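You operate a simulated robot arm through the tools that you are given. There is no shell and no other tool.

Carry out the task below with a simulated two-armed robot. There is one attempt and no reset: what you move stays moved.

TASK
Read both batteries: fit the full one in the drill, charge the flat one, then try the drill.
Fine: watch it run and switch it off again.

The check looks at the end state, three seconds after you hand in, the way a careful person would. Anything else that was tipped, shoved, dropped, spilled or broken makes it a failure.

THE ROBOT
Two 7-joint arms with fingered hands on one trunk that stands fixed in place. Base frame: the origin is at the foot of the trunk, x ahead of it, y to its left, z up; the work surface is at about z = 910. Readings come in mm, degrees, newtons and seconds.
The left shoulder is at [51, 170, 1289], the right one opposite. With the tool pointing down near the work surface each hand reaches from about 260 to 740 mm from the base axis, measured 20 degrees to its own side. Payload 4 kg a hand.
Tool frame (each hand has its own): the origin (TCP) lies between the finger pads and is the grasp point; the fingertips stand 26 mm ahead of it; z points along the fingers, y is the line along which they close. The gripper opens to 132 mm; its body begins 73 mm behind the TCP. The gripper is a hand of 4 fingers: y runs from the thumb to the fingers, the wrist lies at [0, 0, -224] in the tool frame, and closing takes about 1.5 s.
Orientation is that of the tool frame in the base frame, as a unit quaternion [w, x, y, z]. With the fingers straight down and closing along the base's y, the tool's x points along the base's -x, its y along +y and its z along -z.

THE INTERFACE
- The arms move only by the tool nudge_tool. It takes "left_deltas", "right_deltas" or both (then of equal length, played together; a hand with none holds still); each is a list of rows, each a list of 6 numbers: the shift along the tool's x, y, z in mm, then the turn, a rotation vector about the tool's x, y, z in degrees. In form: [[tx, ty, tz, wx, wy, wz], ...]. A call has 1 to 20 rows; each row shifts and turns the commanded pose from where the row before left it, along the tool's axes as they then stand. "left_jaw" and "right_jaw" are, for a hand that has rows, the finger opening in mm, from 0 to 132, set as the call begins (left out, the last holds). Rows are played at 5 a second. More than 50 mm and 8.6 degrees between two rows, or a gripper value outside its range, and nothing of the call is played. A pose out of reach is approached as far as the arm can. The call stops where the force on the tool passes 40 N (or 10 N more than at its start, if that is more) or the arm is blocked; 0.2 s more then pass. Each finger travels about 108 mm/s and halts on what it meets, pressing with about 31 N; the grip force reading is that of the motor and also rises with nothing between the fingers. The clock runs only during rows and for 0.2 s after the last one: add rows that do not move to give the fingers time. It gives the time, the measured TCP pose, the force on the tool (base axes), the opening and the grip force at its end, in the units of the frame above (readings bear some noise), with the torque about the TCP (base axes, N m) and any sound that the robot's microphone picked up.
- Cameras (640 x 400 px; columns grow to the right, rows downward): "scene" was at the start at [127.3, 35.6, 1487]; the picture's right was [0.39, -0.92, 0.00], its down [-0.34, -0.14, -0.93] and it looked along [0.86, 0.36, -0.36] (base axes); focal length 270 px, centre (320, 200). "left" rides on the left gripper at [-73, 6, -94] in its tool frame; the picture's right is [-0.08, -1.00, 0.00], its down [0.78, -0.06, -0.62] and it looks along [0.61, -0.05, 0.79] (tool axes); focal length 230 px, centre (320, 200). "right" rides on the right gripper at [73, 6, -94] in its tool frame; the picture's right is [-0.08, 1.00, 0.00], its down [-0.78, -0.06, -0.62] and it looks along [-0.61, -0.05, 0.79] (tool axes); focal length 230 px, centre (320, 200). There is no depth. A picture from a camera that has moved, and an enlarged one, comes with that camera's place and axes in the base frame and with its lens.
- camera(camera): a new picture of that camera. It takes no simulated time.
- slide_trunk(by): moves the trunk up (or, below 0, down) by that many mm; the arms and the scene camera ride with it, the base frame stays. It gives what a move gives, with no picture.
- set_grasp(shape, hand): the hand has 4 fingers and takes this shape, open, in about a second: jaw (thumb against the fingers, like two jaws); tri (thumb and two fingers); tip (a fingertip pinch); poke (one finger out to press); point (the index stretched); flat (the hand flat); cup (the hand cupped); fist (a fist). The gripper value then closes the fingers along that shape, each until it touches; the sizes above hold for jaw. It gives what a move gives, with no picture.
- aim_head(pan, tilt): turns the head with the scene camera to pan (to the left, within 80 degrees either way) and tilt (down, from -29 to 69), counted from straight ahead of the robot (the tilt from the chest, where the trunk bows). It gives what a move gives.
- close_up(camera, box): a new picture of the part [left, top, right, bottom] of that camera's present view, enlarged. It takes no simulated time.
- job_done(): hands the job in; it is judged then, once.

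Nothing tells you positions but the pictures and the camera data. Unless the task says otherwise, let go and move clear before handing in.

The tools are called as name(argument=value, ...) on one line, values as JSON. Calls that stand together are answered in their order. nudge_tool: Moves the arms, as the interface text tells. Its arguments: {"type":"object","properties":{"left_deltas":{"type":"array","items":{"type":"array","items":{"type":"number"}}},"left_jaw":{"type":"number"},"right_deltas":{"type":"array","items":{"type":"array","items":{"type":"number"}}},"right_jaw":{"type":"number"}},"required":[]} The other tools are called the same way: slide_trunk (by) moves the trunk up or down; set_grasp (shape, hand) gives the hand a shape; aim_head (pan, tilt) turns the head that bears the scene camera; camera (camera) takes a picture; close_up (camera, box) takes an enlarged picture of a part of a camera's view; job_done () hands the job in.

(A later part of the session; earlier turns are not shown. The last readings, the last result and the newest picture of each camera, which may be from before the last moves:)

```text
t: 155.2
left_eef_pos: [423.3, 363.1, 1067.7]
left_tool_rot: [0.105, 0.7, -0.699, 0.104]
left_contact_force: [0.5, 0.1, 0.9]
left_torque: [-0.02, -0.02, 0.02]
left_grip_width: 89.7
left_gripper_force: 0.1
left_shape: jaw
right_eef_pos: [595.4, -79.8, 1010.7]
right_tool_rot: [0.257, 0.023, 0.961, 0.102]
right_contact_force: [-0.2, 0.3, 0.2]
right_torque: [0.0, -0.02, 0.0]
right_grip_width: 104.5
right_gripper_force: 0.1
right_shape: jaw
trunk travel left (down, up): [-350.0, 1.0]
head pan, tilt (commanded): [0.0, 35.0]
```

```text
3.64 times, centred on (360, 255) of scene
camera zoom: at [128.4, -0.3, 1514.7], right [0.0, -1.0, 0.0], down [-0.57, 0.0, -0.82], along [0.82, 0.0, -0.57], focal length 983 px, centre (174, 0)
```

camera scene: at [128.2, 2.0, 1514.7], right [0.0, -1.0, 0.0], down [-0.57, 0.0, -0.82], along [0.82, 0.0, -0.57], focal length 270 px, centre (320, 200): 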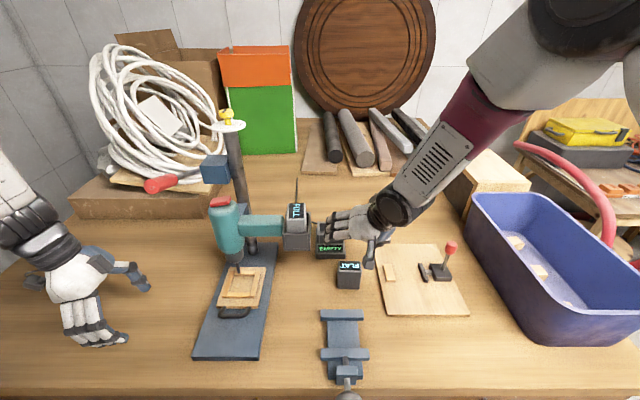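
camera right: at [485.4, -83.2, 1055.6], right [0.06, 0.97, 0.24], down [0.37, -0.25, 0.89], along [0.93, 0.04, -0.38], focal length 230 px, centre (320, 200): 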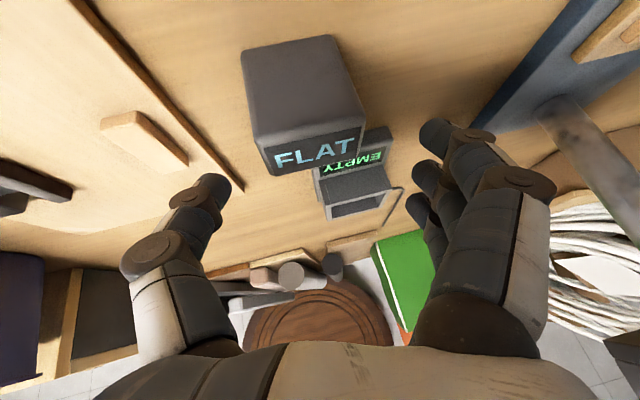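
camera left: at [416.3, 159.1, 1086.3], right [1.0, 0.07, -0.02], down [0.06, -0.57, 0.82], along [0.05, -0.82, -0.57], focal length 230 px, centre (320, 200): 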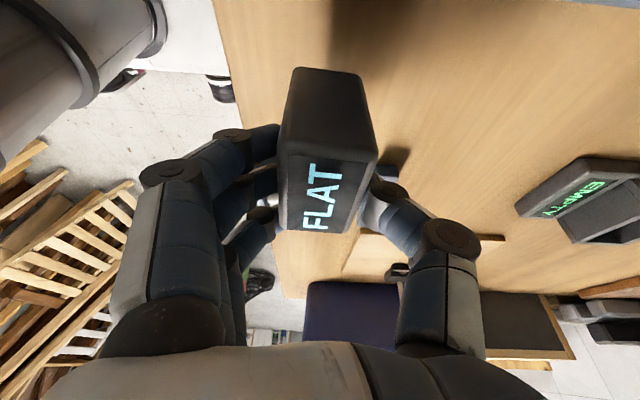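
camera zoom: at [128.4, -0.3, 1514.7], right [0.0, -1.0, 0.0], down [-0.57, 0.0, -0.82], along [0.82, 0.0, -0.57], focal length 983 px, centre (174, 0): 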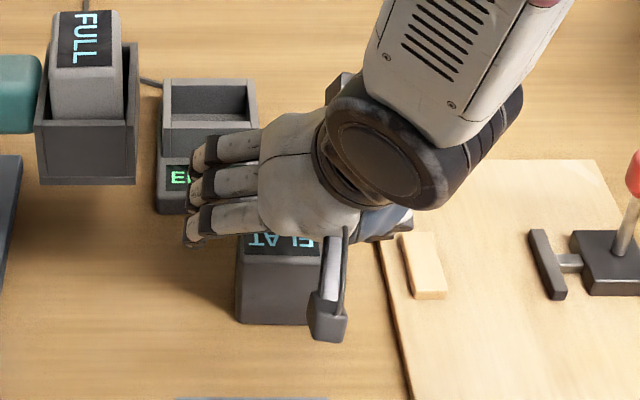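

I fine-tune by (+3, +2.5) mm, descend the last 28 mm, then close on FLAT's ends.

nudge_tool(right_deltas=[[11.3, -3.4, 25.7, 0, 0, 0], [0, 0, 0, 0, 0, 0], [0, 0, 0, 0, 0, 0]])

nudge_tool(right_deltas=[[0, 0, 0, 0, 0, 0], [0, 0, 0, 0, 0, 0], [0, 0, 0, 0, 0, 0], [0, 0, 0, 0, 0, 0], [0, 0, 0, 0, 0, 0], [0, 0, 0, 0, 0, 0], [0, 0, 0, 0, 0, 0]], right_jaw=38)

camera(camera="right")

close_up(camera="scene", box=[290, 200, 430, 310])

```text
t: 156.0
left_eef_pos: [424.0, 363.4, 1067.6]
left_tool_rot: [-0.105, -0.699, 0.699, -0.104]
left_contact_force: [0.7, -0.6, -0.4]
left_torque: [0.0, 0.01, -0.02]
left_grip_width: 89.5
left_gripper_force: 0.0
left_shape: jaw
right_eef_pos: [603.7, -83.6, 989.0]
right_tool_rot: [0.259, 0.034, 0.96, 0.103]
right_contact_force: [0.6, -0.2, -0.5]
right_torque: [-0.01, 0.01, 0.0]
right_grip_width: 104.7
right_gripper_force: 0.1
right_shape: jaw
trunk travel left (down, up): [-350.0, 1.0]
head pan, tilt (commanded): [0.0, 35.0]
```

```text
t: 157.6
left_eef_pos: [423.2, 363.2, 1067.9]
left_tool_rot: [0.105, 0.7, -0.699, 0.104]
left_contact_force: [0.1, 0.3, -0.2]
left_torque: [0.02, -0.02, 0.0]
left_grip_width: 89.7
left_gripper_force: 0.0
left_shape: jaw
right_eef_pos: [601.5, -84.8, 984.9]
right_tool_rot: [0.256, 0.034, 0.961, 0.103]
right_contact_force: [-0.2, -1.4, 0.5]
right_torque: [-0.03, 0.02, 0.01]
right_grip_width: 41.4
right_gripper_force: 30.4
right_shape: jaw
trunk travel left (down, up): [-350.0, 1.0]
head pan, tilt (commanded): [0.0, 35.0]
```

```text
taken
camera right: at [490.9, -86.9, 1029.3], right [0.08, 0.96, 0.25], down [0.37, -0.26, 0.89], along [0.93, 0.02, -0.38], focal length 230 px, centre (320, 200)
```

right: 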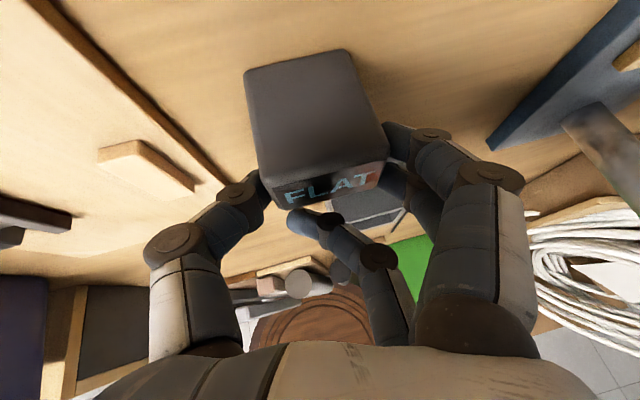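

```text
3.64 times, centred on (360, 255) of scene
camera zoom: at [128.6, -0.3, 1514.6], right [0.0, -1.0, 0.0], down [-0.57, 0.0, -0.82], along [0.82, 0.0, -0.57], focal length 983 px, centre (174, 0)
```

zoom: 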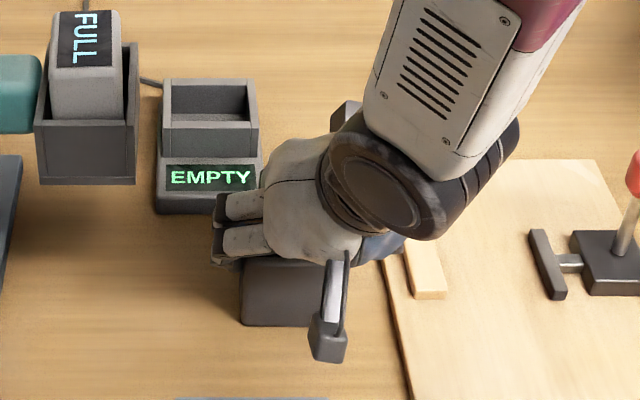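

The arm starts binding again at this low height, so the grip is off-centre. I'll let go, rise, and lower the trunk about 110 mm so the hand works higher relative to the shoulder, where it tracked well.

nudge_tool(right_deltas=[[0, 0, 0, 0, 0, 0], [0, 0, 0, 0, 0, 0], [0, 0, 0, 0, 0, 0], [0, 0, 0, 0, 0, 0], [0, 0, 0, 0, 0, 0]], right_jaw=110)

camera(camera="right")

close_up(camera="scene", box=[290, 200, 430, 310])

```text
t: 158.8
left_eef_pos: [423.4, 364.1, 1067.2]
left_tool_rot: [-0.105, -0.699, 0.7, -0.104]
left_contact_force: [0.3, 1.0, 0.6]
left_torque: [0.02, 0.0, -0.01]
left_grip_width: 89.5
left_gripper_force: 0.0
left_shape: jaw
right_eef_pos: [601.7, -84.2, 985.9]
right_tool_rot: [0.258, 0.035, 0.96, 0.103]
right_contact_force: [-0.4, 0.3, -0.2]
right_torque: [-0.01, -0.02, 0.03]
right_grip_width: 109.8
right_gripper_force: 0.0
right_shape: jaw
trunk travel left (down, up): [-350.0, 1.0]
head pan, tilt (commanded): [0.0, 35.0]
```

```text
taken
camera right: at [491.4, -86.2, 1030.4], right [0.08, 0.96, 0.25], down [0.37, -0.26, 0.89], along [0.93, 0.02, -0.38], focal length 230 px, centre (320, 200)
```

right: 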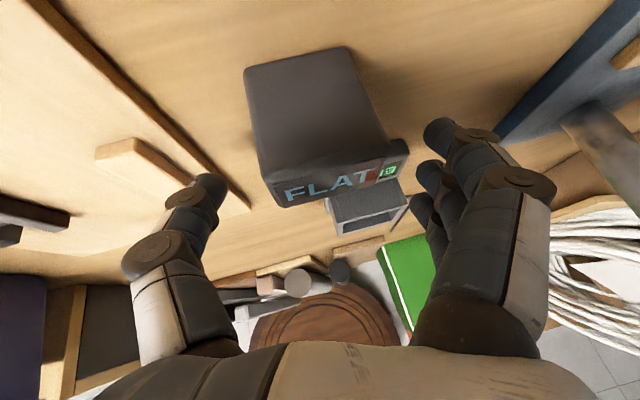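

```text
3.64 times, centred on (360, 255) of scene
camera zoom: at [128.5, -0.2, 1514.7], right [0.0, -1.0, 0.0], down [-0.57, 0.0, -0.82], along [0.82, 0.0, -0.57], focal length 983 px, centre (174, 0)
```

zoom: 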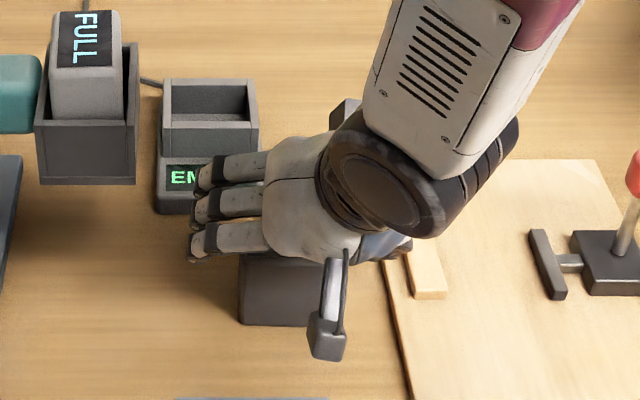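

FLAT still stands. Both hands rise now, before the trunk comes down.

nudge_tool(right_deltas=[[-17, 7.2, -29.7, 0, 0, 0], [-17, 7.2, -29.7, 0, 0, 0], [-17, 7.2, -29.7, 0, 0, 0], [-12, 5.1, -21, 0, 0, 0], [0, 0, 0, 0, 0, 0]], left_deltas=[[11.7, 0, -38.2, 0, 0, 0], [11.7, 0, -38.2, 0, 0, 0], [11.7, 0, -38.2, 0, 0, 0], [11.7, 0, -38.2, 0, 0, 0], [0, 0, 0, 0, 0, 0]])

slide_trunk(by=-110)

camera(camera="scene")

camera(camera="right")

```text
t: 160.0
left_eef_pos: [422.0, 363.5, 1226.0]
left_tool_rot: [-0.105, -0.699, 0.7, -0.103]
left_contact_force: [0.1, -0.6, 0.4]
left_torque: [-0.03, -0.01, 0.0]
left_grip_width: 89.7
left_gripper_force: 0.2
left_shape: jaw
right_eef_pos: [599.2, -76.6, 1113.3]
right_tool_rot: [0.256, 0.023, 0.961, 0.1]
right_contact_force: [0.2, -0.4, -0.2]
right_torque: [0.02, -0.01, -0.01]
right_grip_width: 109.6
right_gripper_force: 0.0
right_shape: jaw
trunk travel left (down, up): [-350.0, 1.0]
head pan, tilt (commanded): [0.0, 35.0]
```

```text
t: 161.5
left_eef_pos: [422.3, 363.9, 1118.5]
left_tool_rot: [-0.104, -0.699, 0.7, -0.105]
left_contact_force: [-0.3, -1.0, -0.3]
left_torque: [-0.02, -0.01, 0.02]
left_grip_width: 89.4
left_gripper_force: 0.1
left_shape: jaw
right_eef_pos: [599.1, -75.8, 1004.4]
right_tool_rot: [0.257, 0.024, 0.961, 0.101]
right_contact_force: [-0.4, 0.0, 0.2]
right_torque: [-0.02, 0.01, 0.02]
right_grip_width: 109.6
right_gripper_force: 0.0
right_shape: jaw
trunk travel left (down, up): [-240.0, 111.0]
head pan, tilt (commanded): [0.0, 35.0]
```

```text
taken
camera scene: at [142.6, -0.3, 1404.4], right [0.0, -1.0, 0.0], down [-0.57, 0.0, -0.82], along [0.82, 0.0, -0.57], focal length 270 px, centre (320, 200)
```

scene: 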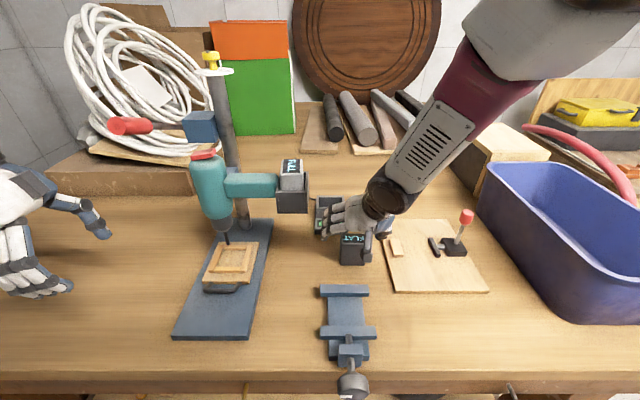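

```text
taken
camera right: at [488.4, -80.6, 1049.0], right [0.06, 0.97, 0.24], down [0.37, -0.25, 0.89], along [0.93, 0.04, -0.38], focal length 230 px, centre (320, 200)
```

right: 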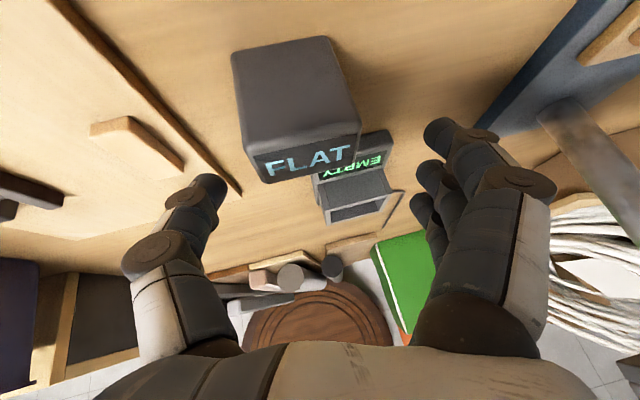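

Tracking is exact again at this height. I'll measure FLAT's position precisely.

close_up(camera="right", box=[220, 20, 400, 220])

close_up(camera="scene", box=[290, 170, 410, 280])

```text
2.00 times, centred on (310, 120) of right
camera zoom: at [488.4, -80.6, 1049.0], right [0.06, 0.97, 0.24], down [0.37, -0.25, 0.89], along [0.93, 0.04, -0.38], focal length 460 px, centre (340, 360)
```

zoom: 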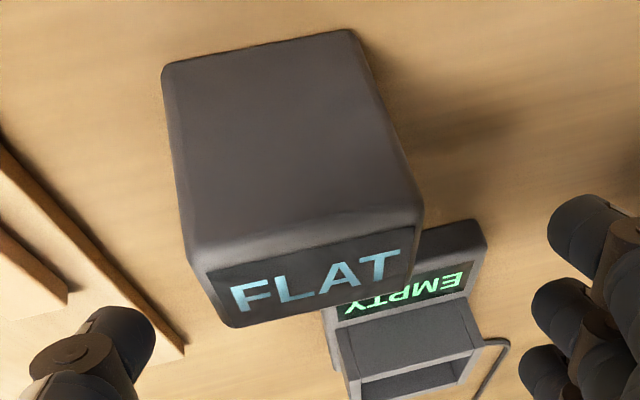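

```text
3.64 times, centred on (350, 225) of scene
camera zoom: at [142.6, -0.3, 1404.4], right [0.0, -1.0, 0.0], down [-0.57, 0.0, -0.82], along [0.82, 0.0, -0.57], focal length 983 px, centre (211, 109)
```

zoom: 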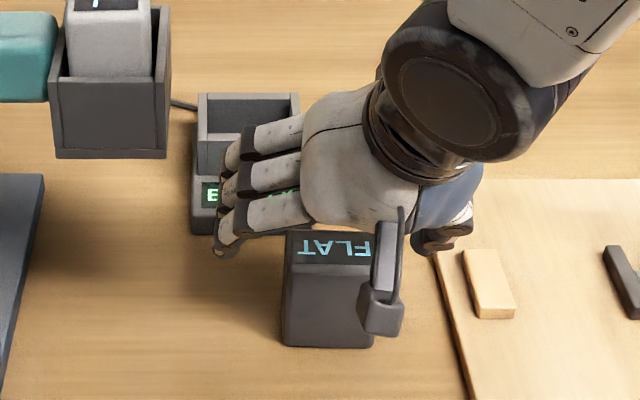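

FLAT's centre is about (598, −76.5). I lower to grip near its top with the rear and middle fingers on the end face.

nudge_tool(right_deltas=[[15.6, -5.5, 17.2, 0, 0, 0], [0, 0, 0, 0, 0, 0], [0, 0, 0, 0, 0, 0]])

nudge_tool(right_deltas=[[0, 0, 0, 0, 0, 0], [0, 0, 0, 0, 0, 0], [0, 0, 0, 0, 0, 0], [0, 0, 0, 0, 0, 0], [0, 0, 0, 0, 0, 0], [0, 0, 0, 0, 0, 0], [0, 0, 0, 0, 0, 0]], right_jaw=38)

camera(camera="right")

close_up(camera="scene", box=[290, 170, 410, 280])

```text
t: 162.3
left_eef_pos: [423.2, 362.9, 1117.3]
left_tool_rot: [0.105, 0.7, -0.699, 0.105]
left_contact_force: [0.2, -0.4, -1.1]
left_torque: [-0.03, 0.01, 0.02]
left_grip_width: 89.9
left_gripper_force: 0.0
left_shape: jaw
right_eef_pos: [596.1, -77.1, 981.8]
right_tool_rot: [0.257, 0.024, 0.961, 0.1]
right_contact_force: [0.0, -0.6, -0.6]
right_torque: [0.02, -0.03, 0.04]
right_grip_width: 109.5
right_gripper_force: 0.1
right_shape: jaw
trunk travel left (down, up): [-240.0, 111.0]
head pan, tilt (commanded): [0.0, 35.0]
```

```text
t: 163.9
left_eef_pos: [422.8, 364.5, 1117.6]
left_tool_rot: [-0.105, -0.699, 0.699, -0.104]
left_contact_force: [0.1, 0.7, -0.2]
left_torque: [0.02, 0.03, -0.01]
left_grip_width: 89.8
left_gripper_force: 0.1
left_shape: jaw
right_eef_pos: [596.3, -77.4, 982.5]
right_tool_rot: [0.257, 0.024, 0.961, 0.1]
right_contact_force: [-0.5, 1.3, -0.8]
right_torque: [0.01, 0.0, 0.0]
right_grip_width: 41.8
right_gripper_force: 30.7
right_shape: jaw
trunk travel left (down, up): [-240.0, 111.0]
head pan, tilt (commanded): [0.0, 35.0]
```

```text
taken
camera right: at [485.2, -81.6, 1025.7], right [0.06, 0.97, 0.24], down [0.37, -0.25, 0.89], along [0.93, 0.04, -0.38], focal length 230 px, centre (320, 200)
```

right: 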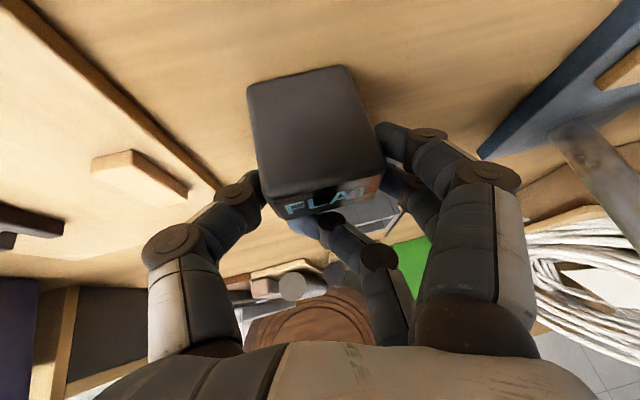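

```text
3.64 times, centred on (350, 225) of scene
camera zoom: at [143.6, -0.2, 1404.1], right [0.0, -1.0, 0.0], down [-0.57, 0.0, -0.82], along [0.82, 0.0, -0.57], focal length 983 px, centre (211, 109)
```

zoom: 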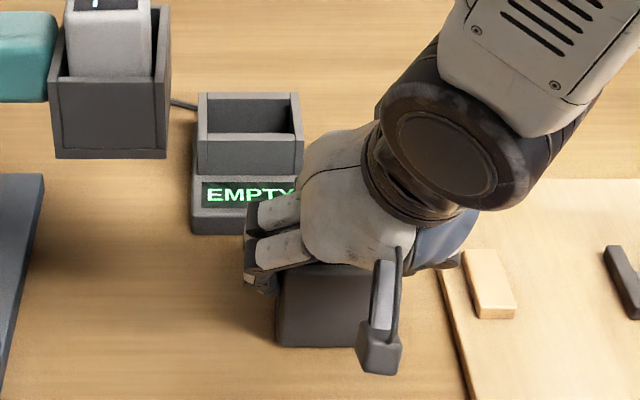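

Two fingers and the thumb hold the ends. I lift 15 mm as a test and see how it hangs.

nudge_tool(right_deltas=[[-3.4, 1.4, -5.9, 0, 0, 0], [-4.9, 2.1, -8.5, 0, 0, 0], [0, 0, 0, 0, 0, 0]])

camera(camera="right")

close_up(camera="scene", box=[290, 170, 410, 280])

```text
t: 164.7
left_eef_pos: [423.1, 363.1, 1118.1]
left_tool_rot: [0.105, 0.7, -0.699, 0.105]
left_contact_force: [-0.4, -0.7, 0.0]
left_torque: [0.02, -0.01, -0.01]
left_grip_width: 89.8
left_gripper_force: 0.1
left_shape: jaw
right_eef_pos: [595.6, -77.4, 997.5]
right_tool_rot: [0.256, 0.024, 0.961, 0.1]
right_contact_force: [-0.6, -0.6, -2.6]
right_torque: [-0.03, -0.02, 0.0]
right_grip_width: 42.0
right_gripper_force: 30.7
right_shape: jaw
trunk travel left (down, up): [-240.0, 111.0]
head pan, tilt (commanded): [0.0, 35.0]
```

```text
taken
camera right: at [485.1, -81.8, 1042.5], right [0.06, 0.97, 0.24], down [0.37, -0.25, 0.89], along [0.93, 0.04, -0.38], focal length 230 px, centre (320, 200)
```

right: 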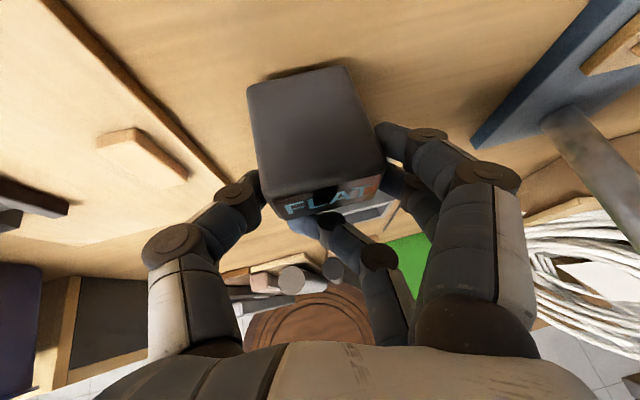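

```text
3.64 times, centred on (350, 225) of scene
camera zoom: at [143.8, -0.2, 1404.1], right [0.0, -1.0, 0.0], down [-0.57, 0.0, -0.82], along [0.82, 0.0, -0.57], focal length 983 px, centre (211, 109)
```

zoom: 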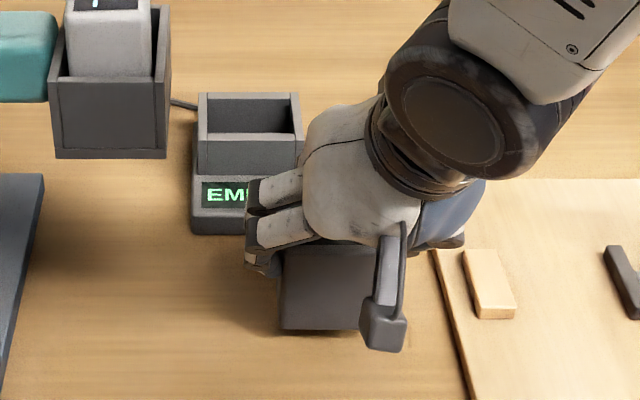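

It holds level. I raise it to clear the charger rim, then move forward toward the charger.

nudge_tool(right_deltas=[[-17, 7.2, -29.7, 0, 0, 0], [-19.5, 8.2, -33.9, 0, 0, 0], [0, 0, 0, 0, 0, 0]])

nudge_tool(right_deltas=[[-34.7, -0.2, 19.9, 0, 0, 0], [-34.7, -0.2, 19.9, 0, 0, 0], [-34.7, -0.2, 19.9, 0, 0, 0], [0, 0, 0, 0, 0, 0]])

camera(camera="scene")

camera(camera="right")

```text
t: 165.5
left_eef_pos: [423.5, 363.1, 1116.4]
left_tool_rot: [-0.105, -0.699, 0.7, -0.104]
left_contact_force: [-0.1, 0.0, 0.1]
left_torque: [0.0, 0.03, -0.01]
left_grip_width: 89.8
left_gripper_force: 0.1
left_shape: jaw
right_eef_pos: [593.6, -77.6, 1074.0]
right_tool_rot: [0.257, 0.023, 0.961, 0.101]
right_contact_force: [0.0, -0.3, -2.3]
right_torque: [0.0, 0.01, 0.02]
right_grip_width: 41.8
right_gripper_force: 30.7
right_shape: jaw
trunk travel left (down, up): [-240.0, 111.0]
head pan, tilt (commanded): [0.0, 35.0]
```

```text
t: 166.5
left_eef_pos: [422.5, 361.7, 1117.1]
left_tool_rot: [0.104, 0.7, -0.699, 0.105]
left_contact_force: [0.5, 1.1, -0.6]
left_torque: [-0.01, -0.01, -0.03]
left_grip_width: 89.9
left_gripper_force: 0.1
left_shape: jaw
right_eef_pos: [712.0, -76.7, 1072.4]
right_tool_rot: [0.256, 0.023, 0.961, 0.101]
right_contact_force: [-0.6, 0.0, -2.0]
right_torque: [0.0, 0.0, 0.0]
right_grip_width: 41.8
right_gripper_force: 30.7
right_shape: jaw
trunk travel left (down, up): [-240.0, 111.0]
head pan, tilt (commanded): [0.0, 35.0]
```

```text
taken
camera scene: at [142.6, -0.1, 1404.4], right [0.0, -1.0, 0.0], down [-0.57, 0.0, -0.82], along [0.82, 0.0, -0.57], focal length 270 px, centre (320, 200)
```

scene: 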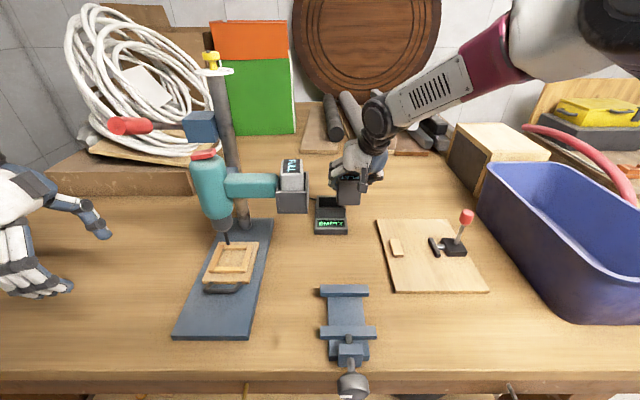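

```text
taken
camera right: at [601.4, -81.3, 1117.3], right [0.06, 0.97, 0.24], down [0.37, -0.25, 0.89], along [0.93, 0.04, -0.38], focal length 230 px, centre (320, 200)
```

right: 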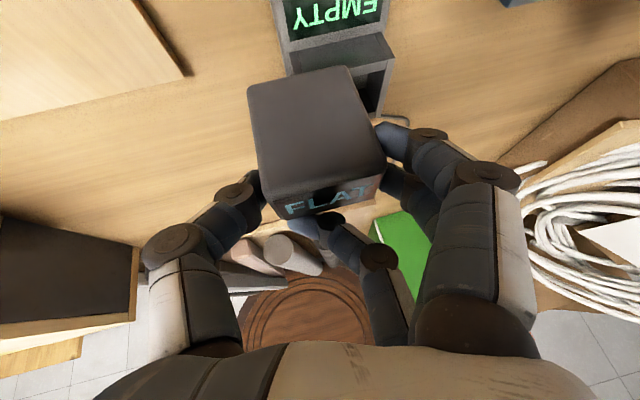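

Excellent tracking. Now the last forward 40 mm and 46 mm left to come over the slot.

nudge_tool(right_deltas=[[-34.7, -0.2, 19.9, 0, 0, 0], [2.25, 22.5, 4.2, 0, 0, 0], [2.25, 22.5, 4.2, 0, 0, 0], [0, 0, 0, 0, 0, 0]])

camera(camera="right")

close_up(camera="scene", box=[270, 130, 400, 250])

```text
t: 167.5
left_eef_pos: [423.1, 362.9, 1118.0]
left_tool_rot: [0.105, 0.699, -0.699, 0.105]
left_contact_force: [-0.3, -0.6, 0.3]
left_torque: [-0.03, 0.0, -0.02]
left_grip_width: 89.6
left_gripper_force: 0.1
left_shape: jaw
right_eef_pos: [751.6, -30.6, 1071.6]
right_tool_rot: [0.256, 0.024, 0.961, 0.101]
right_contact_force: [0.5, 0.4, -2.7]
right_torque: [0.01, 0.0, 0.0]
right_grip_width: 41.5
right_gripper_force: 31.2
right_shape: jaw
trunk travel left (down, up): [-240.0, 111.0]
head pan, tilt (commanded): [0.0, 35.0]
```

```text
taken
camera right: at [642.0, -34.5, 1116.5], right [0.06, 0.97, 0.24], down [0.37, -0.25, 0.89], along [0.93, 0.04, -0.38], focal length 230 px, centre (320, 200)
```

right: 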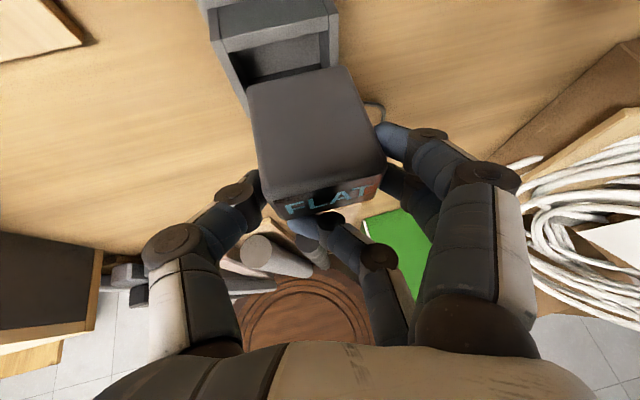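

```text
3.33 times, centred on (335, 190) of scene
camera zoom: at [143.0, -0.4, 1404.3], right [0.0, -1.0, 0.0], down [-0.57, 0.0, -0.82], along [0.82, 0.0, -0.57], focal length 901 px, centre (270, 233)
```

zoom: 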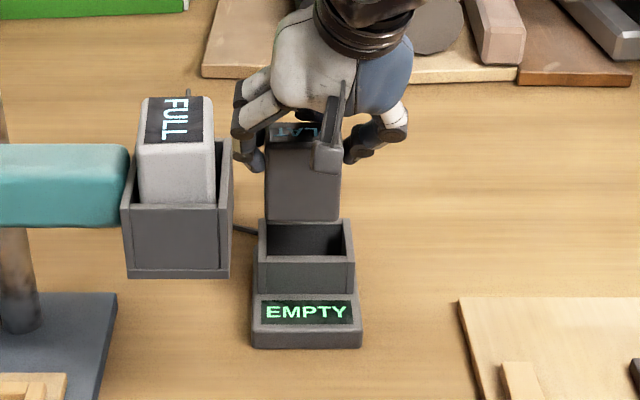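

The battery and slot are within about 2 mm of each other. I apply the small correction and lower to just above the rim.

nudge_tool(right_deltas=[[12.4, -7.1, 20.6, 0, 0, 0], [0, 0, 0, 0, 0, 0]])

close_up(camera="scene", box=[300, 160, 370, 230])

close_up(camera="right", box=[200, 0, 400, 130])

```text
t: 168.1
left_eef_pos: [422.7, 364.3, 1117.4]
left_tool_rot: [0.105, 0.699, -0.699, 0.105]
left_contact_force: [-0.2, -0.1, -0.2]
left_torque: [-0.01, 0.03, 0.01]
left_grip_width: 89.8
left_gripper_force: 0.0
left_shape: jaw
right_eef_pos: [753.8, -31.4, 1048.0]
right_tool_rot: [0.256, 0.024, 0.961, 0.1]
right_contact_force: [-0.5, 0.4, -2.8]
right_torque: [0.0, -0.06, 0.0]
right_grip_width: 41.3
right_gripper_force: 30.9
right_shape: jaw
trunk travel left (down, up): [-240.0, 111.0]
head pan, tilt (commanded): [0.0, 35.0]
```

```text
5.71 times, centred on (335, 195) of scene
camera zoom: at [143.2, -0.1, 1404.2], right [0.0, -1.0, 0.0], down [-0.57, 0.0, -0.82], along [0.82, 0.0, -0.57], focal length 1545 px, centre (234, 229)
```

zoom: 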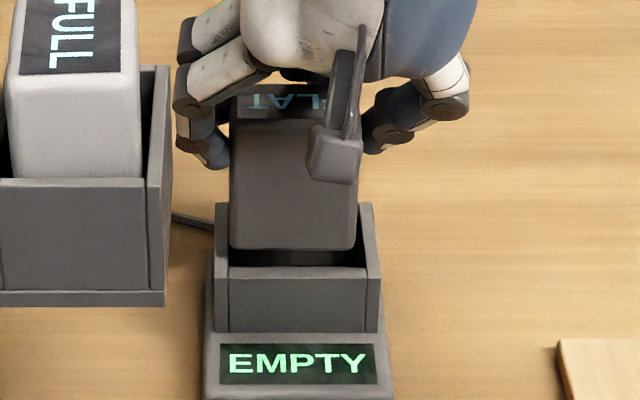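

```text
3.08 times, centred on (300, 65) of right
camera zoom: at [642.5, -36.3, 1092.2], right [0.06, 0.97, 0.24], down [0.37, -0.25, 0.89], along [0.93, 0.04, -0.38], focal length 708 px, centre (382, 615)
```

zoom: 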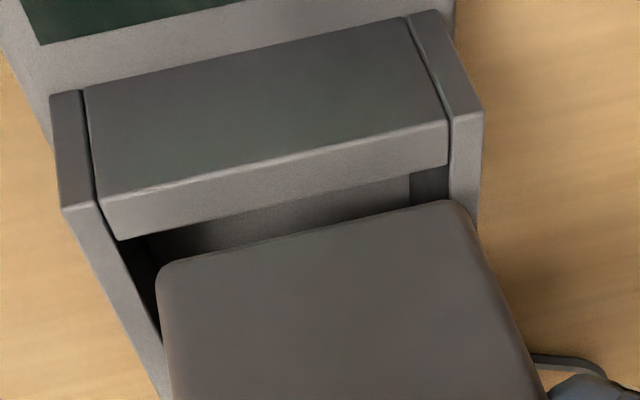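

I need about 2.7 mm to the right and 1 mm back. I'll correct and lower 6 mm.

nudge_tool(right_deltas=[[0.8, -2.6, -1.1, 0, 0, 0], [2.9, -1.2, 5.1, 0, 0, 0], [0, 0, 0, 0, 0, 0]])

close_up(camera="scene", box=[310, 180, 370, 220])

close_up(camera="right", box=[200, 0, 400, 130])

```text
t: 168.9
left_eef_pos: [422.3, 363.2, 1117.3]
left_tool_rot: [0.105, 0.699, -0.699, 0.104]
left_contact_force: [-0.9, 0.1, -0.7]
left_torque: [-0.02, 0.0, -0.02]
left_grip_width: 90.0
left_gripper_force: 0.0
left_shape: jaw
right_eef_pos: [753.0, -35.1, 1042.9]
right_tool_rot: [0.256, 0.025, 0.961, 0.1]
right_contact_force: [0.6, 0.4, -2.5]
right_torque: [0.0, 0.0, -0.02]
right_grip_width: 41.5
right_gripper_force: 31.3
right_shape: jaw
trunk travel left (down, up): [-240.0, 111.0]
head pan, tilt (commanded): [0.0, 35.0]
```

```text
10.00 times, centred on (340, 200) of scene
camera zoom: at [143.4, -0.3, 1404.2], right [0.0, -1.0, 0.0], down [-0.57, 0.0, -0.82], along [0.82, 0.0, -0.57], focal length 2703 px, centre (120, 200)
```

zoom: 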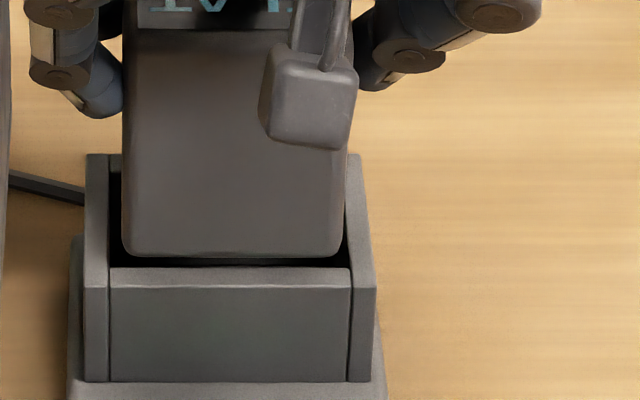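

```text
3.08 times, centred on (300, 65) of right
camera zoom: at [641.7, -39.4, 1086.1], right [0.06, 0.97, 0.24], down [0.37, -0.25, 0.89], along [0.93, 0.04, -0.38], focal length 708 px, centre (382, 615)
```

zoom: 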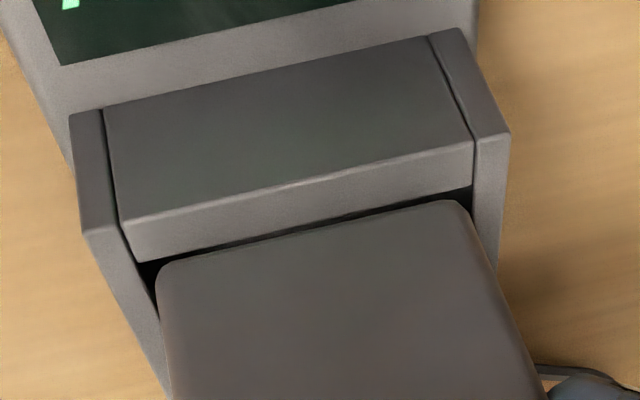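

Nearly centred: a final (+1, +0.8) mm correction, then I lower 8 mm into the slot.

nudge_tool(right_deltas=[[-0.8, 0.8, 0.6, 0, 0, 0], [1.95, -0.8, 3.4, 0, 0, 0], [1.95, -0.8, 3.4, 0, 0, 0], [0, 0, 0, 0, 0, 0]])

close_up(camera="scene", box=[310, 170, 370, 220])

close_up(camera="right", box=[200, 0, 400, 130])

```text
t: 169.9
left_eef_pos: [421.5, 363.7, 1117.5]
left_tool_rot: [-0.105, -0.699, 0.699, -0.104]
left_contact_force: [0.4, -0.3, -0.5]
left_torque: [0.0, 0.05, 0.02]
left_grip_width: 89.8
left_gripper_force: 0.0
left_shape: jaw
right_eef_pos: [755.5, -34.6, 1036.2]
right_tool_rot: [0.257, 0.025, 0.961, 0.1]
right_contact_force: [2.7, -0.2, 7.5]
right_torque: [0.09, -0.01, 0.01]
right_grip_width: 41.7
right_gripper_force: 31.1
right_shape: jaw
trunk travel left (down, up): [-240.0, 111.0]
head pan, tilt (commanded): [0.0, 35.0]
```

```text
8.00 times, centred on (340, 195) of scene
camera zoom: at [142.8, -0.2, 1404.4], right [0.0, -1.0, 0.0], down [-0.57, 0.0, -0.82], along [0.82, 0.0, -0.57], focal length 2162 px, centre (160, 240)
```

zoom: 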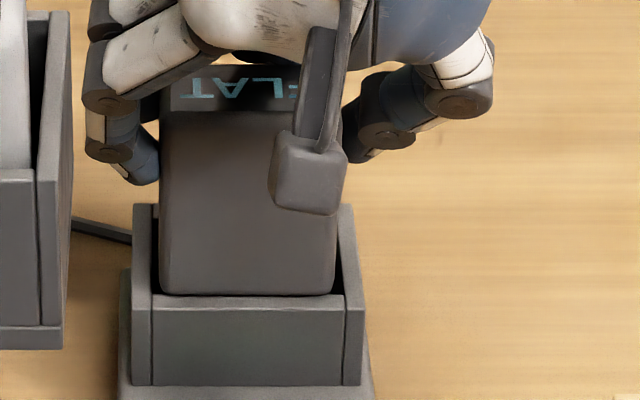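

```text
3.08 times, centred on (300, 65) of right
camera zoom: at [643.8, -38.9, 1080.0], right [0.06, 0.97, 0.24], down [0.37, -0.25, 0.89], along [0.93, 0.04, -0.37], focal length 708 px, centre (382, 615)
```

zoom: 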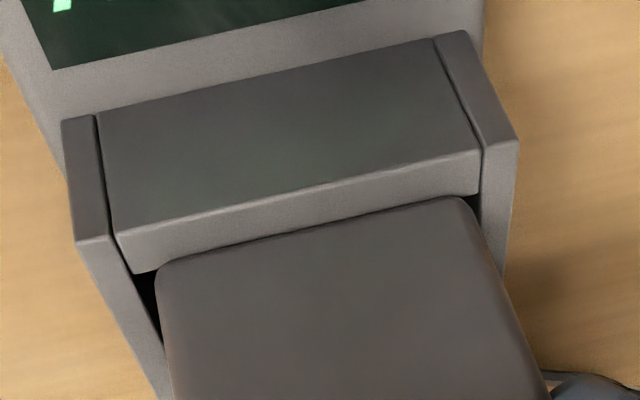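

There's a light touch (about 10 N), and the torque points to the near wall. I lift 4 mm, shift 3 mm forward, and try again.

nudge_tool(right_deltas=[[-1.95, 0.8, -3.4, 0, 0, 0], [-2.6, 0, 1.5, 0, 0, 0], [1.5, -0.6, 2.5, 0, 0, 0], [0, 0, 0, 0, 0, 0]])

close_up(camera="right", box=[200, 0, 400, 130])

close_up(camera="scene", box=[310, 170, 370, 220])

```text
t: 170.9
left_eef_pos: [423.6, 363.3, 1117.7]
left_tool_rot: [0.105, 0.699, -0.699, 0.104]
left_contact_force: [0.9, 0.1, 0.4]
left_torque: [-0.03, 0.01, 0.03]
left_grip_width: 89.6
left_gripper_force: 0.0
left_shape: jaw
right_eef_pos: [757.2, -33.7, 1036.0]
right_tool_rot: [0.257, 0.024, 0.961, 0.101]
right_contact_force: [-1.2, 0.6, 3.3]
right_torque: [0.12, 0.2, -0.01]
right_grip_width: 41.8
right_gripper_force: 31.4
right_shape: jaw
trunk travel left (down, up): [-240.0, 111.0]
head pan, tilt (commanded): [0.0, 35.0]
```

```text
3.08 times, centred on (300, 65) of right
camera zoom: at [646.6, -38.9, 1080.0], right [0.06, 0.97, 0.24], down [0.37, -0.25, 0.89], along [0.93, 0.04, -0.38], focal length 708 px, centre (382, 615)
```

zoom: 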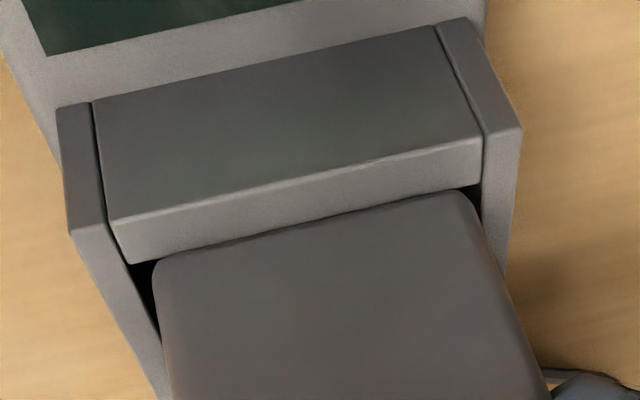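

```text
8.00 times, centred on (340, 195) of scene
camera zoom: at [142.9, -0.2, 1404.3], right [0.0, -1.0, 0.0], down [-0.57, 0.0, -0.82], along [0.82, 0.0, -0.57], focal length 2162 px, centre (160, 240)
```

zoom: 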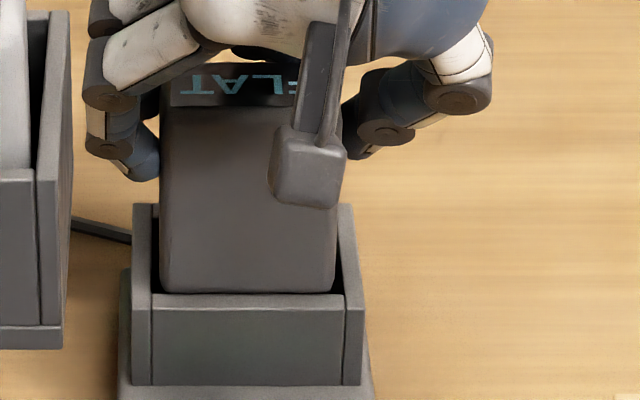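

The battery seems to have shifted slightly in the grip. I lift fully clear by 14 mm and re-inspect before trying again.

nudge_tool(right_deltas=[[-3.4, 1.4, -5.9, 0, 0, 0], [-3.4, 1.4, -5.9, 0, 0, 0], [0, 0, 0, 0, 0, 0]])

close_up(camera="right", box=[200, 0, 400, 130])

close_up(camera="scene", box=[310, 160, 370, 220])

camera(camera="right")

```text
t: 171.7
left_eef_pos: [422.5, 362.9, 1116.4]
left_tool_rot: [-0.105, -0.699, 0.699, -0.104]
left_contact_force: [-0.9, -0.6, -0.1]
left_torque: [0.0, 0.02, 0.03]
left_grip_width: 89.9
left_gripper_force: 0.1
left_shape: jaw
right_eef_pos: [757.2, -35.1, 1046.7]
right_tool_rot: [0.255, 0.024, 0.961, 0.101]
right_contact_force: [-0.3, 0.7, -3.2]
right_torque: [0.02, 0.01, 0.0]
right_grip_width: 41.9
right_gripper_force: 30.4
right_shape: jaw
trunk travel left (down, up): [-240.0, 111.0]
head pan, tilt (commanded): [0.0, 35.0]
```

```text
3.08 times, centred on (300, 65) of right
camera zoom: at [646.7, -39.2, 1092.2], right [0.06, 0.97, 0.24], down [0.38, -0.25, 0.89], along [0.92, 0.04, -0.38], focal length 708 px, centre (382, 615)
```

zoom: 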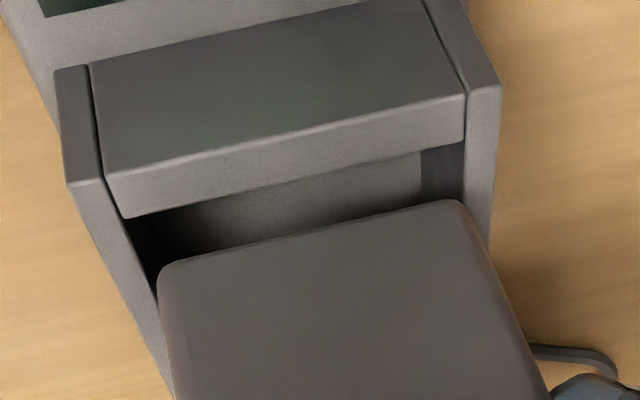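

```text
6.67 times, centred on (340, 190) of scene
camera zoom: at [143.9, -0.2, 1404.1], right [0.0, -1.0, 0.0], down [-0.57, 0.0, -0.82], along [0.82, 0.0, -0.57], focal length 1802 px, centre (187, 267)
```

zoom: 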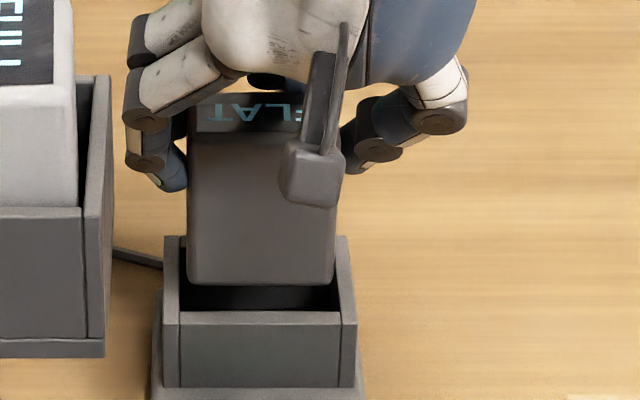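

```text
taken
camera right: at [646.7, -39.2, 1092.2], right [0.06, 0.97, 0.24], down [0.38, -0.25, 0.89], along [0.92, 0.04, -0.38], focal length 230 px, centre (320, 200)
```

right: 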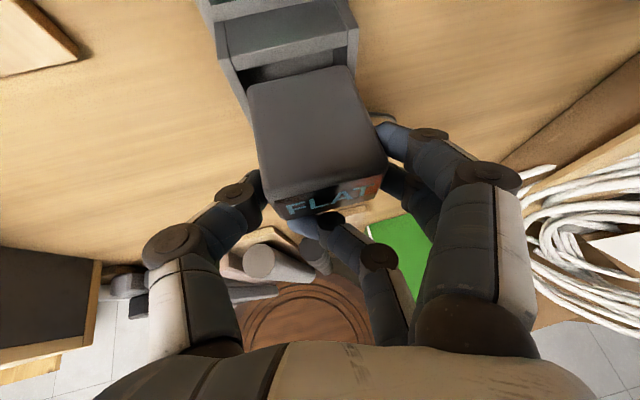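

I want to understand what the battery touches inside the slot, so I zoom in hard on the slot interior.

close_up(camera="scene", box=[330, 193, 362, 213])

close_up(camera="right", box=[230, 20, 360, 90])

```text
16.00 times, centred on (346, 203) of scene
camera zoom: at [143.9, -0.2, 1404.1], right [0.0, -1.0, 0.0], down [-0.57, 0.0, -0.82], along [0.82, 0.0, -0.57], focal length 4325 px, centre (-96, 152)
```

zoom: 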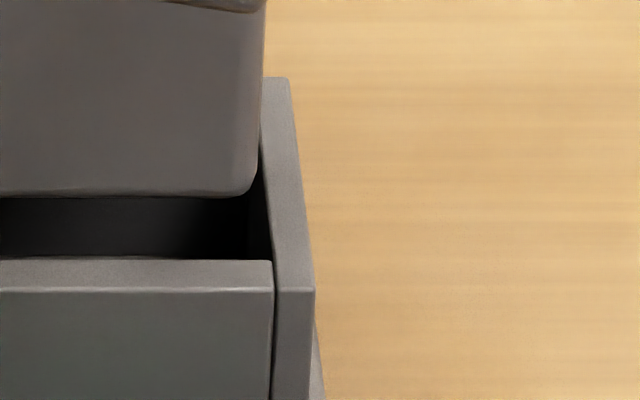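

```text
4.92 times, centred on (295, 55) of right
camera zoom: at [646.7, -39.2, 1092.2], right [0.06, 0.97, 0.24], down [0.38, -0.25, 0.89], along [0.92, 0.04, -0.38], focal length 1133 px, centre (443, 914)
```

zoom: 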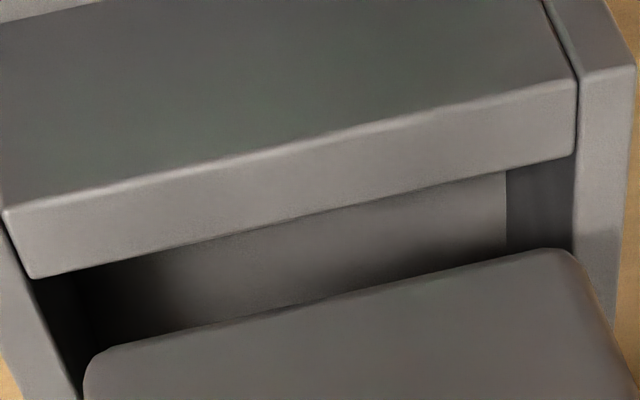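

Reworking it, the rim is probably at z≈964 rather than 968, so the near wall's inner edge lies further forward, which explains the touch. The battery is now about 4 mm clear of it, so I lower again from here in small steps.

nudge_tool(right_deltas=[[1.5, -0.6, 2.5, 0, 0, 0], [1.5, -0.6, 2.5, 0, 0, 0], [1.2, -0.5, 2.1, 0, 0, 0], [1.2, -0.5, 2.1, 0, 0, 0], [0, 0, 0, 0, 0, 0]])

close_up(camera="scene", box=[310, 170, 370, 220])

close_up(camera="right", box=[200, 0, 400, 130])

```text
t: 172.9
left_eef_pos: [423.5, 362.4, 1118.0]
left_tool_rot: [0.105, 0.699, -0.699, 0.105]
left_contact_force: [-0.5, 0.1, -0.6]
left_torque: [-0.01, 0.0, -0.01]
left_grip_width: 90.1
left_gripper_force: 0.0
left_shape: jaw
right_eef_pos: [756.4, -35.2, 1037.6]
right_tool_rot: [0.256, 0.023, 0.961, 0.101]
right_contact_force: [0.1, -0.1, -3.2]
right_torque: [0.02, 0.01, 0.01]
right_grip_width: 41.5
right_gripper_force: 31.2
right_shape: jaw
trunk travel left (down, up): [-240.0, 111.0]
head pan, tilt (commanded): [0.0, 35.0]
```

```text
8.00 times, centred on (340, 195) of scene
camera zoom: at [143.7, -0.2, 1404.1], right [0.0, -1.0, 0.0], down [-0.57, 0.0, -0.82], along [0.82, 0.0, -0.57], focal length 2162 px, centre (160, 240)
```

zoom: 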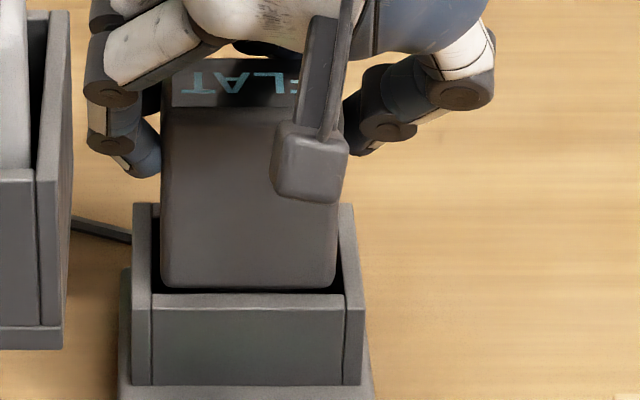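

```text
3.08 times, centred on (300, 65) of right
camera zoom: at [646.0, -39.3, 1082.0], right [0.06, 0.97, 0.24], down [0.37, -0.25, 0.89], along [0.93, 0.04, -0.38], focal length 708 px, centre (382, 615)
```

zoom: 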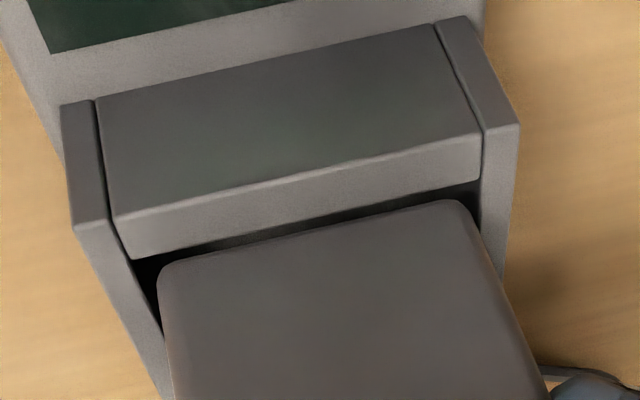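

No contact this time, and there is a visible gap to the near wall. I continue down.

nudge_tool(right_deltas=[[1.2, -0.5, 2.1, 0, 0, 0], [1.2, -0.5, 2.1, 0, 0, 0], [1.2, -0.5, 2.1, 0, 0, 0], [0, 0, 0, 0, 0, 0]])

close_up(camera="right", box=[200, 0, 400, 130])

close_up(camera="scene", box=[310, 170, 370, 220])

```text
t: 173.9
left_eef_pos: [422.4, 362.8, 1118.0]
left_tool_rot: [-0.104, -0.699, 0.7, -0.105]
left_contact_force: [-0.5, -0.7, -0.2]
left_torque: [0.0, 0.0, 0.01]
left_grip_width: 89.4
left_gripper_force: 0.2
left_shape: jaw
right_eef_pos: [757.7, -35.1, 1035.4]
right_tool_rot: [0.261, 0.025, 0.96, 0.101]
right_contact_force: [8.4, -2.1, 22.6]
right_torque: [0.15, -0.15, -0.05]
right_grip_width: 41.8
right_gripper_force: 30.8
right_shape: jaw
trunk travel left (down, up): [-240.0, 111.0]
head pan, tilt (commanded): [0.0, 35.0]
```

```text
3.08 times, centred on (300, 65) of right
camera zoom: at [646.5, -39.6, 1078.4], right [0.06, 0.97, 0.24], down [0.37, -0.25, 0.9], along [0.93, 0.04, -0.37], focal length 708 px, centre (382, 615)
```

zoom: 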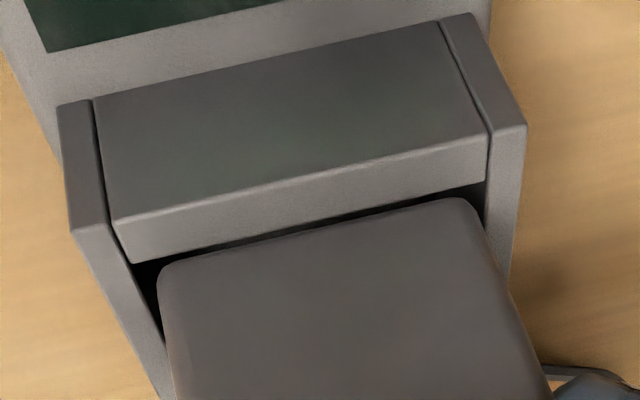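

```text
8.00 times, centred on (340, 195) of scene
camera zoom: at [141.9, -0.5, 1404.6], right [0.0, -1.0, 0.0], down [-0.57, 0.0, -0.82], along [0.82, 0.0, -0.57], focal length 2162 px, centre (160, 240)
```

zoom: 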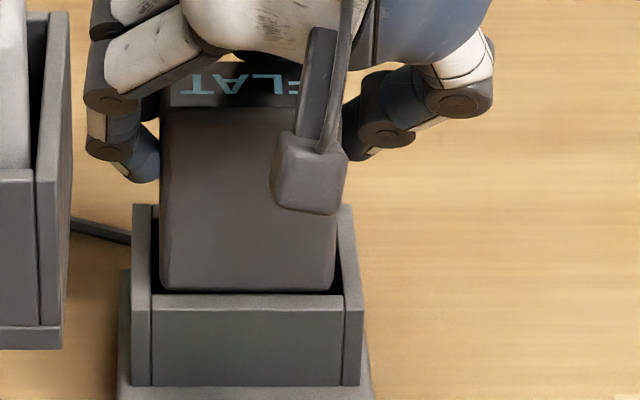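

It touches again at the same height, although the pictures show a gap to the near wall. I lift well clear and look down into the slot before forcing anything.

nudge_tool(right_deltas=[[-3.4, 1.4, -5.9, 0, 0, 0], [-17, 7.2, -29.7, 0, 0, 0], [-17, 7.2, -29.7, 0, 0, 0], [-17, 7.2, -29.7, 0, 0, 0], [-17, 7.2, -29.7, 0, 0, 0], [0, 0, 0, 0, 0, 0]])

camera(camera="right")

close_up(camera="scene", box=[300, 140, 380, 240])

```text
t: 175.3
left_eef_pos: [423.5, 363.2, 1115.3]
left_tool_rot: [0.105, 0.7, -0.699, 0.103]
left_contact_force: [0.7, -0.4, 0.7]
left_torque: [-0.02, 0.02, 0.02]
left_grip_width: 89.5
left_gripper_force: 0.0
left_shape: jaw
right_eef_pos: [756.4, -34.9, 1176.3]
right_tool_rot: [0.256, 0.025, 0.961, 0.1]
right_contact_force: [-0.1, -0.2, -3.2]
right_torque: [-0.01, -0.04, 0.0]
right_grip_width: 41.7
right_gripper_force: 31.1
right_shape: jaw
trunk travel left (down, up): [-240.0, 111.0]
head pan, tilt (commanded): [0.0, 35.0]
```

```text
taken
camera right: at [645.2, -38.3, 1220.8], right [0.06, 0.97, 0.24], down [0.38, -0.25, 0.89], along [0.92, 0.04, -0.38], focal length 230 px, centre (320, 200)
```

right: 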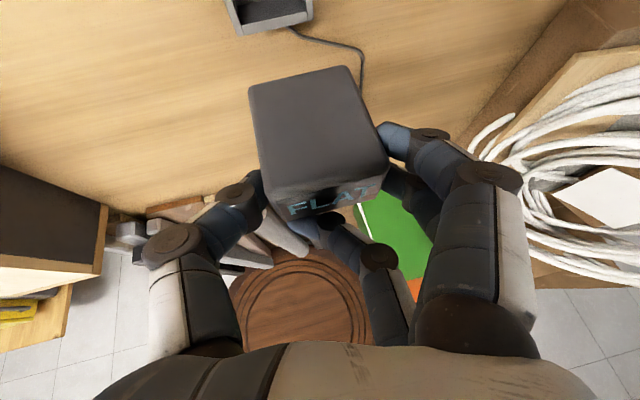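

```text
4.00 times, centred on (340, 190) of scene
camera zoom: at [144.1, -0.2, 1404.0], right [0.0, -1.0, 0.0], down [-0.57, 0.0, -0.82], along [0.82, 0.0, -0.57], focal length 1081 px, centre (240, 240)
```

zoom: 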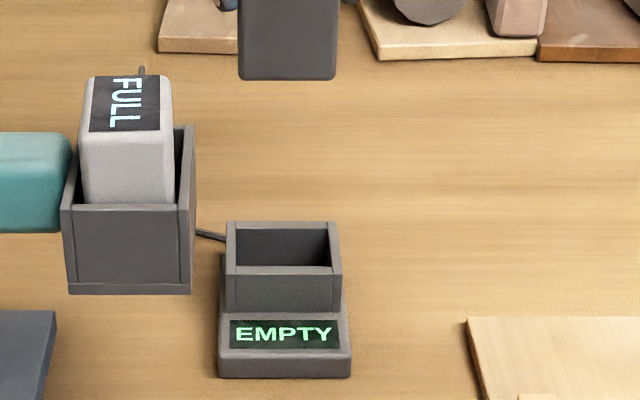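

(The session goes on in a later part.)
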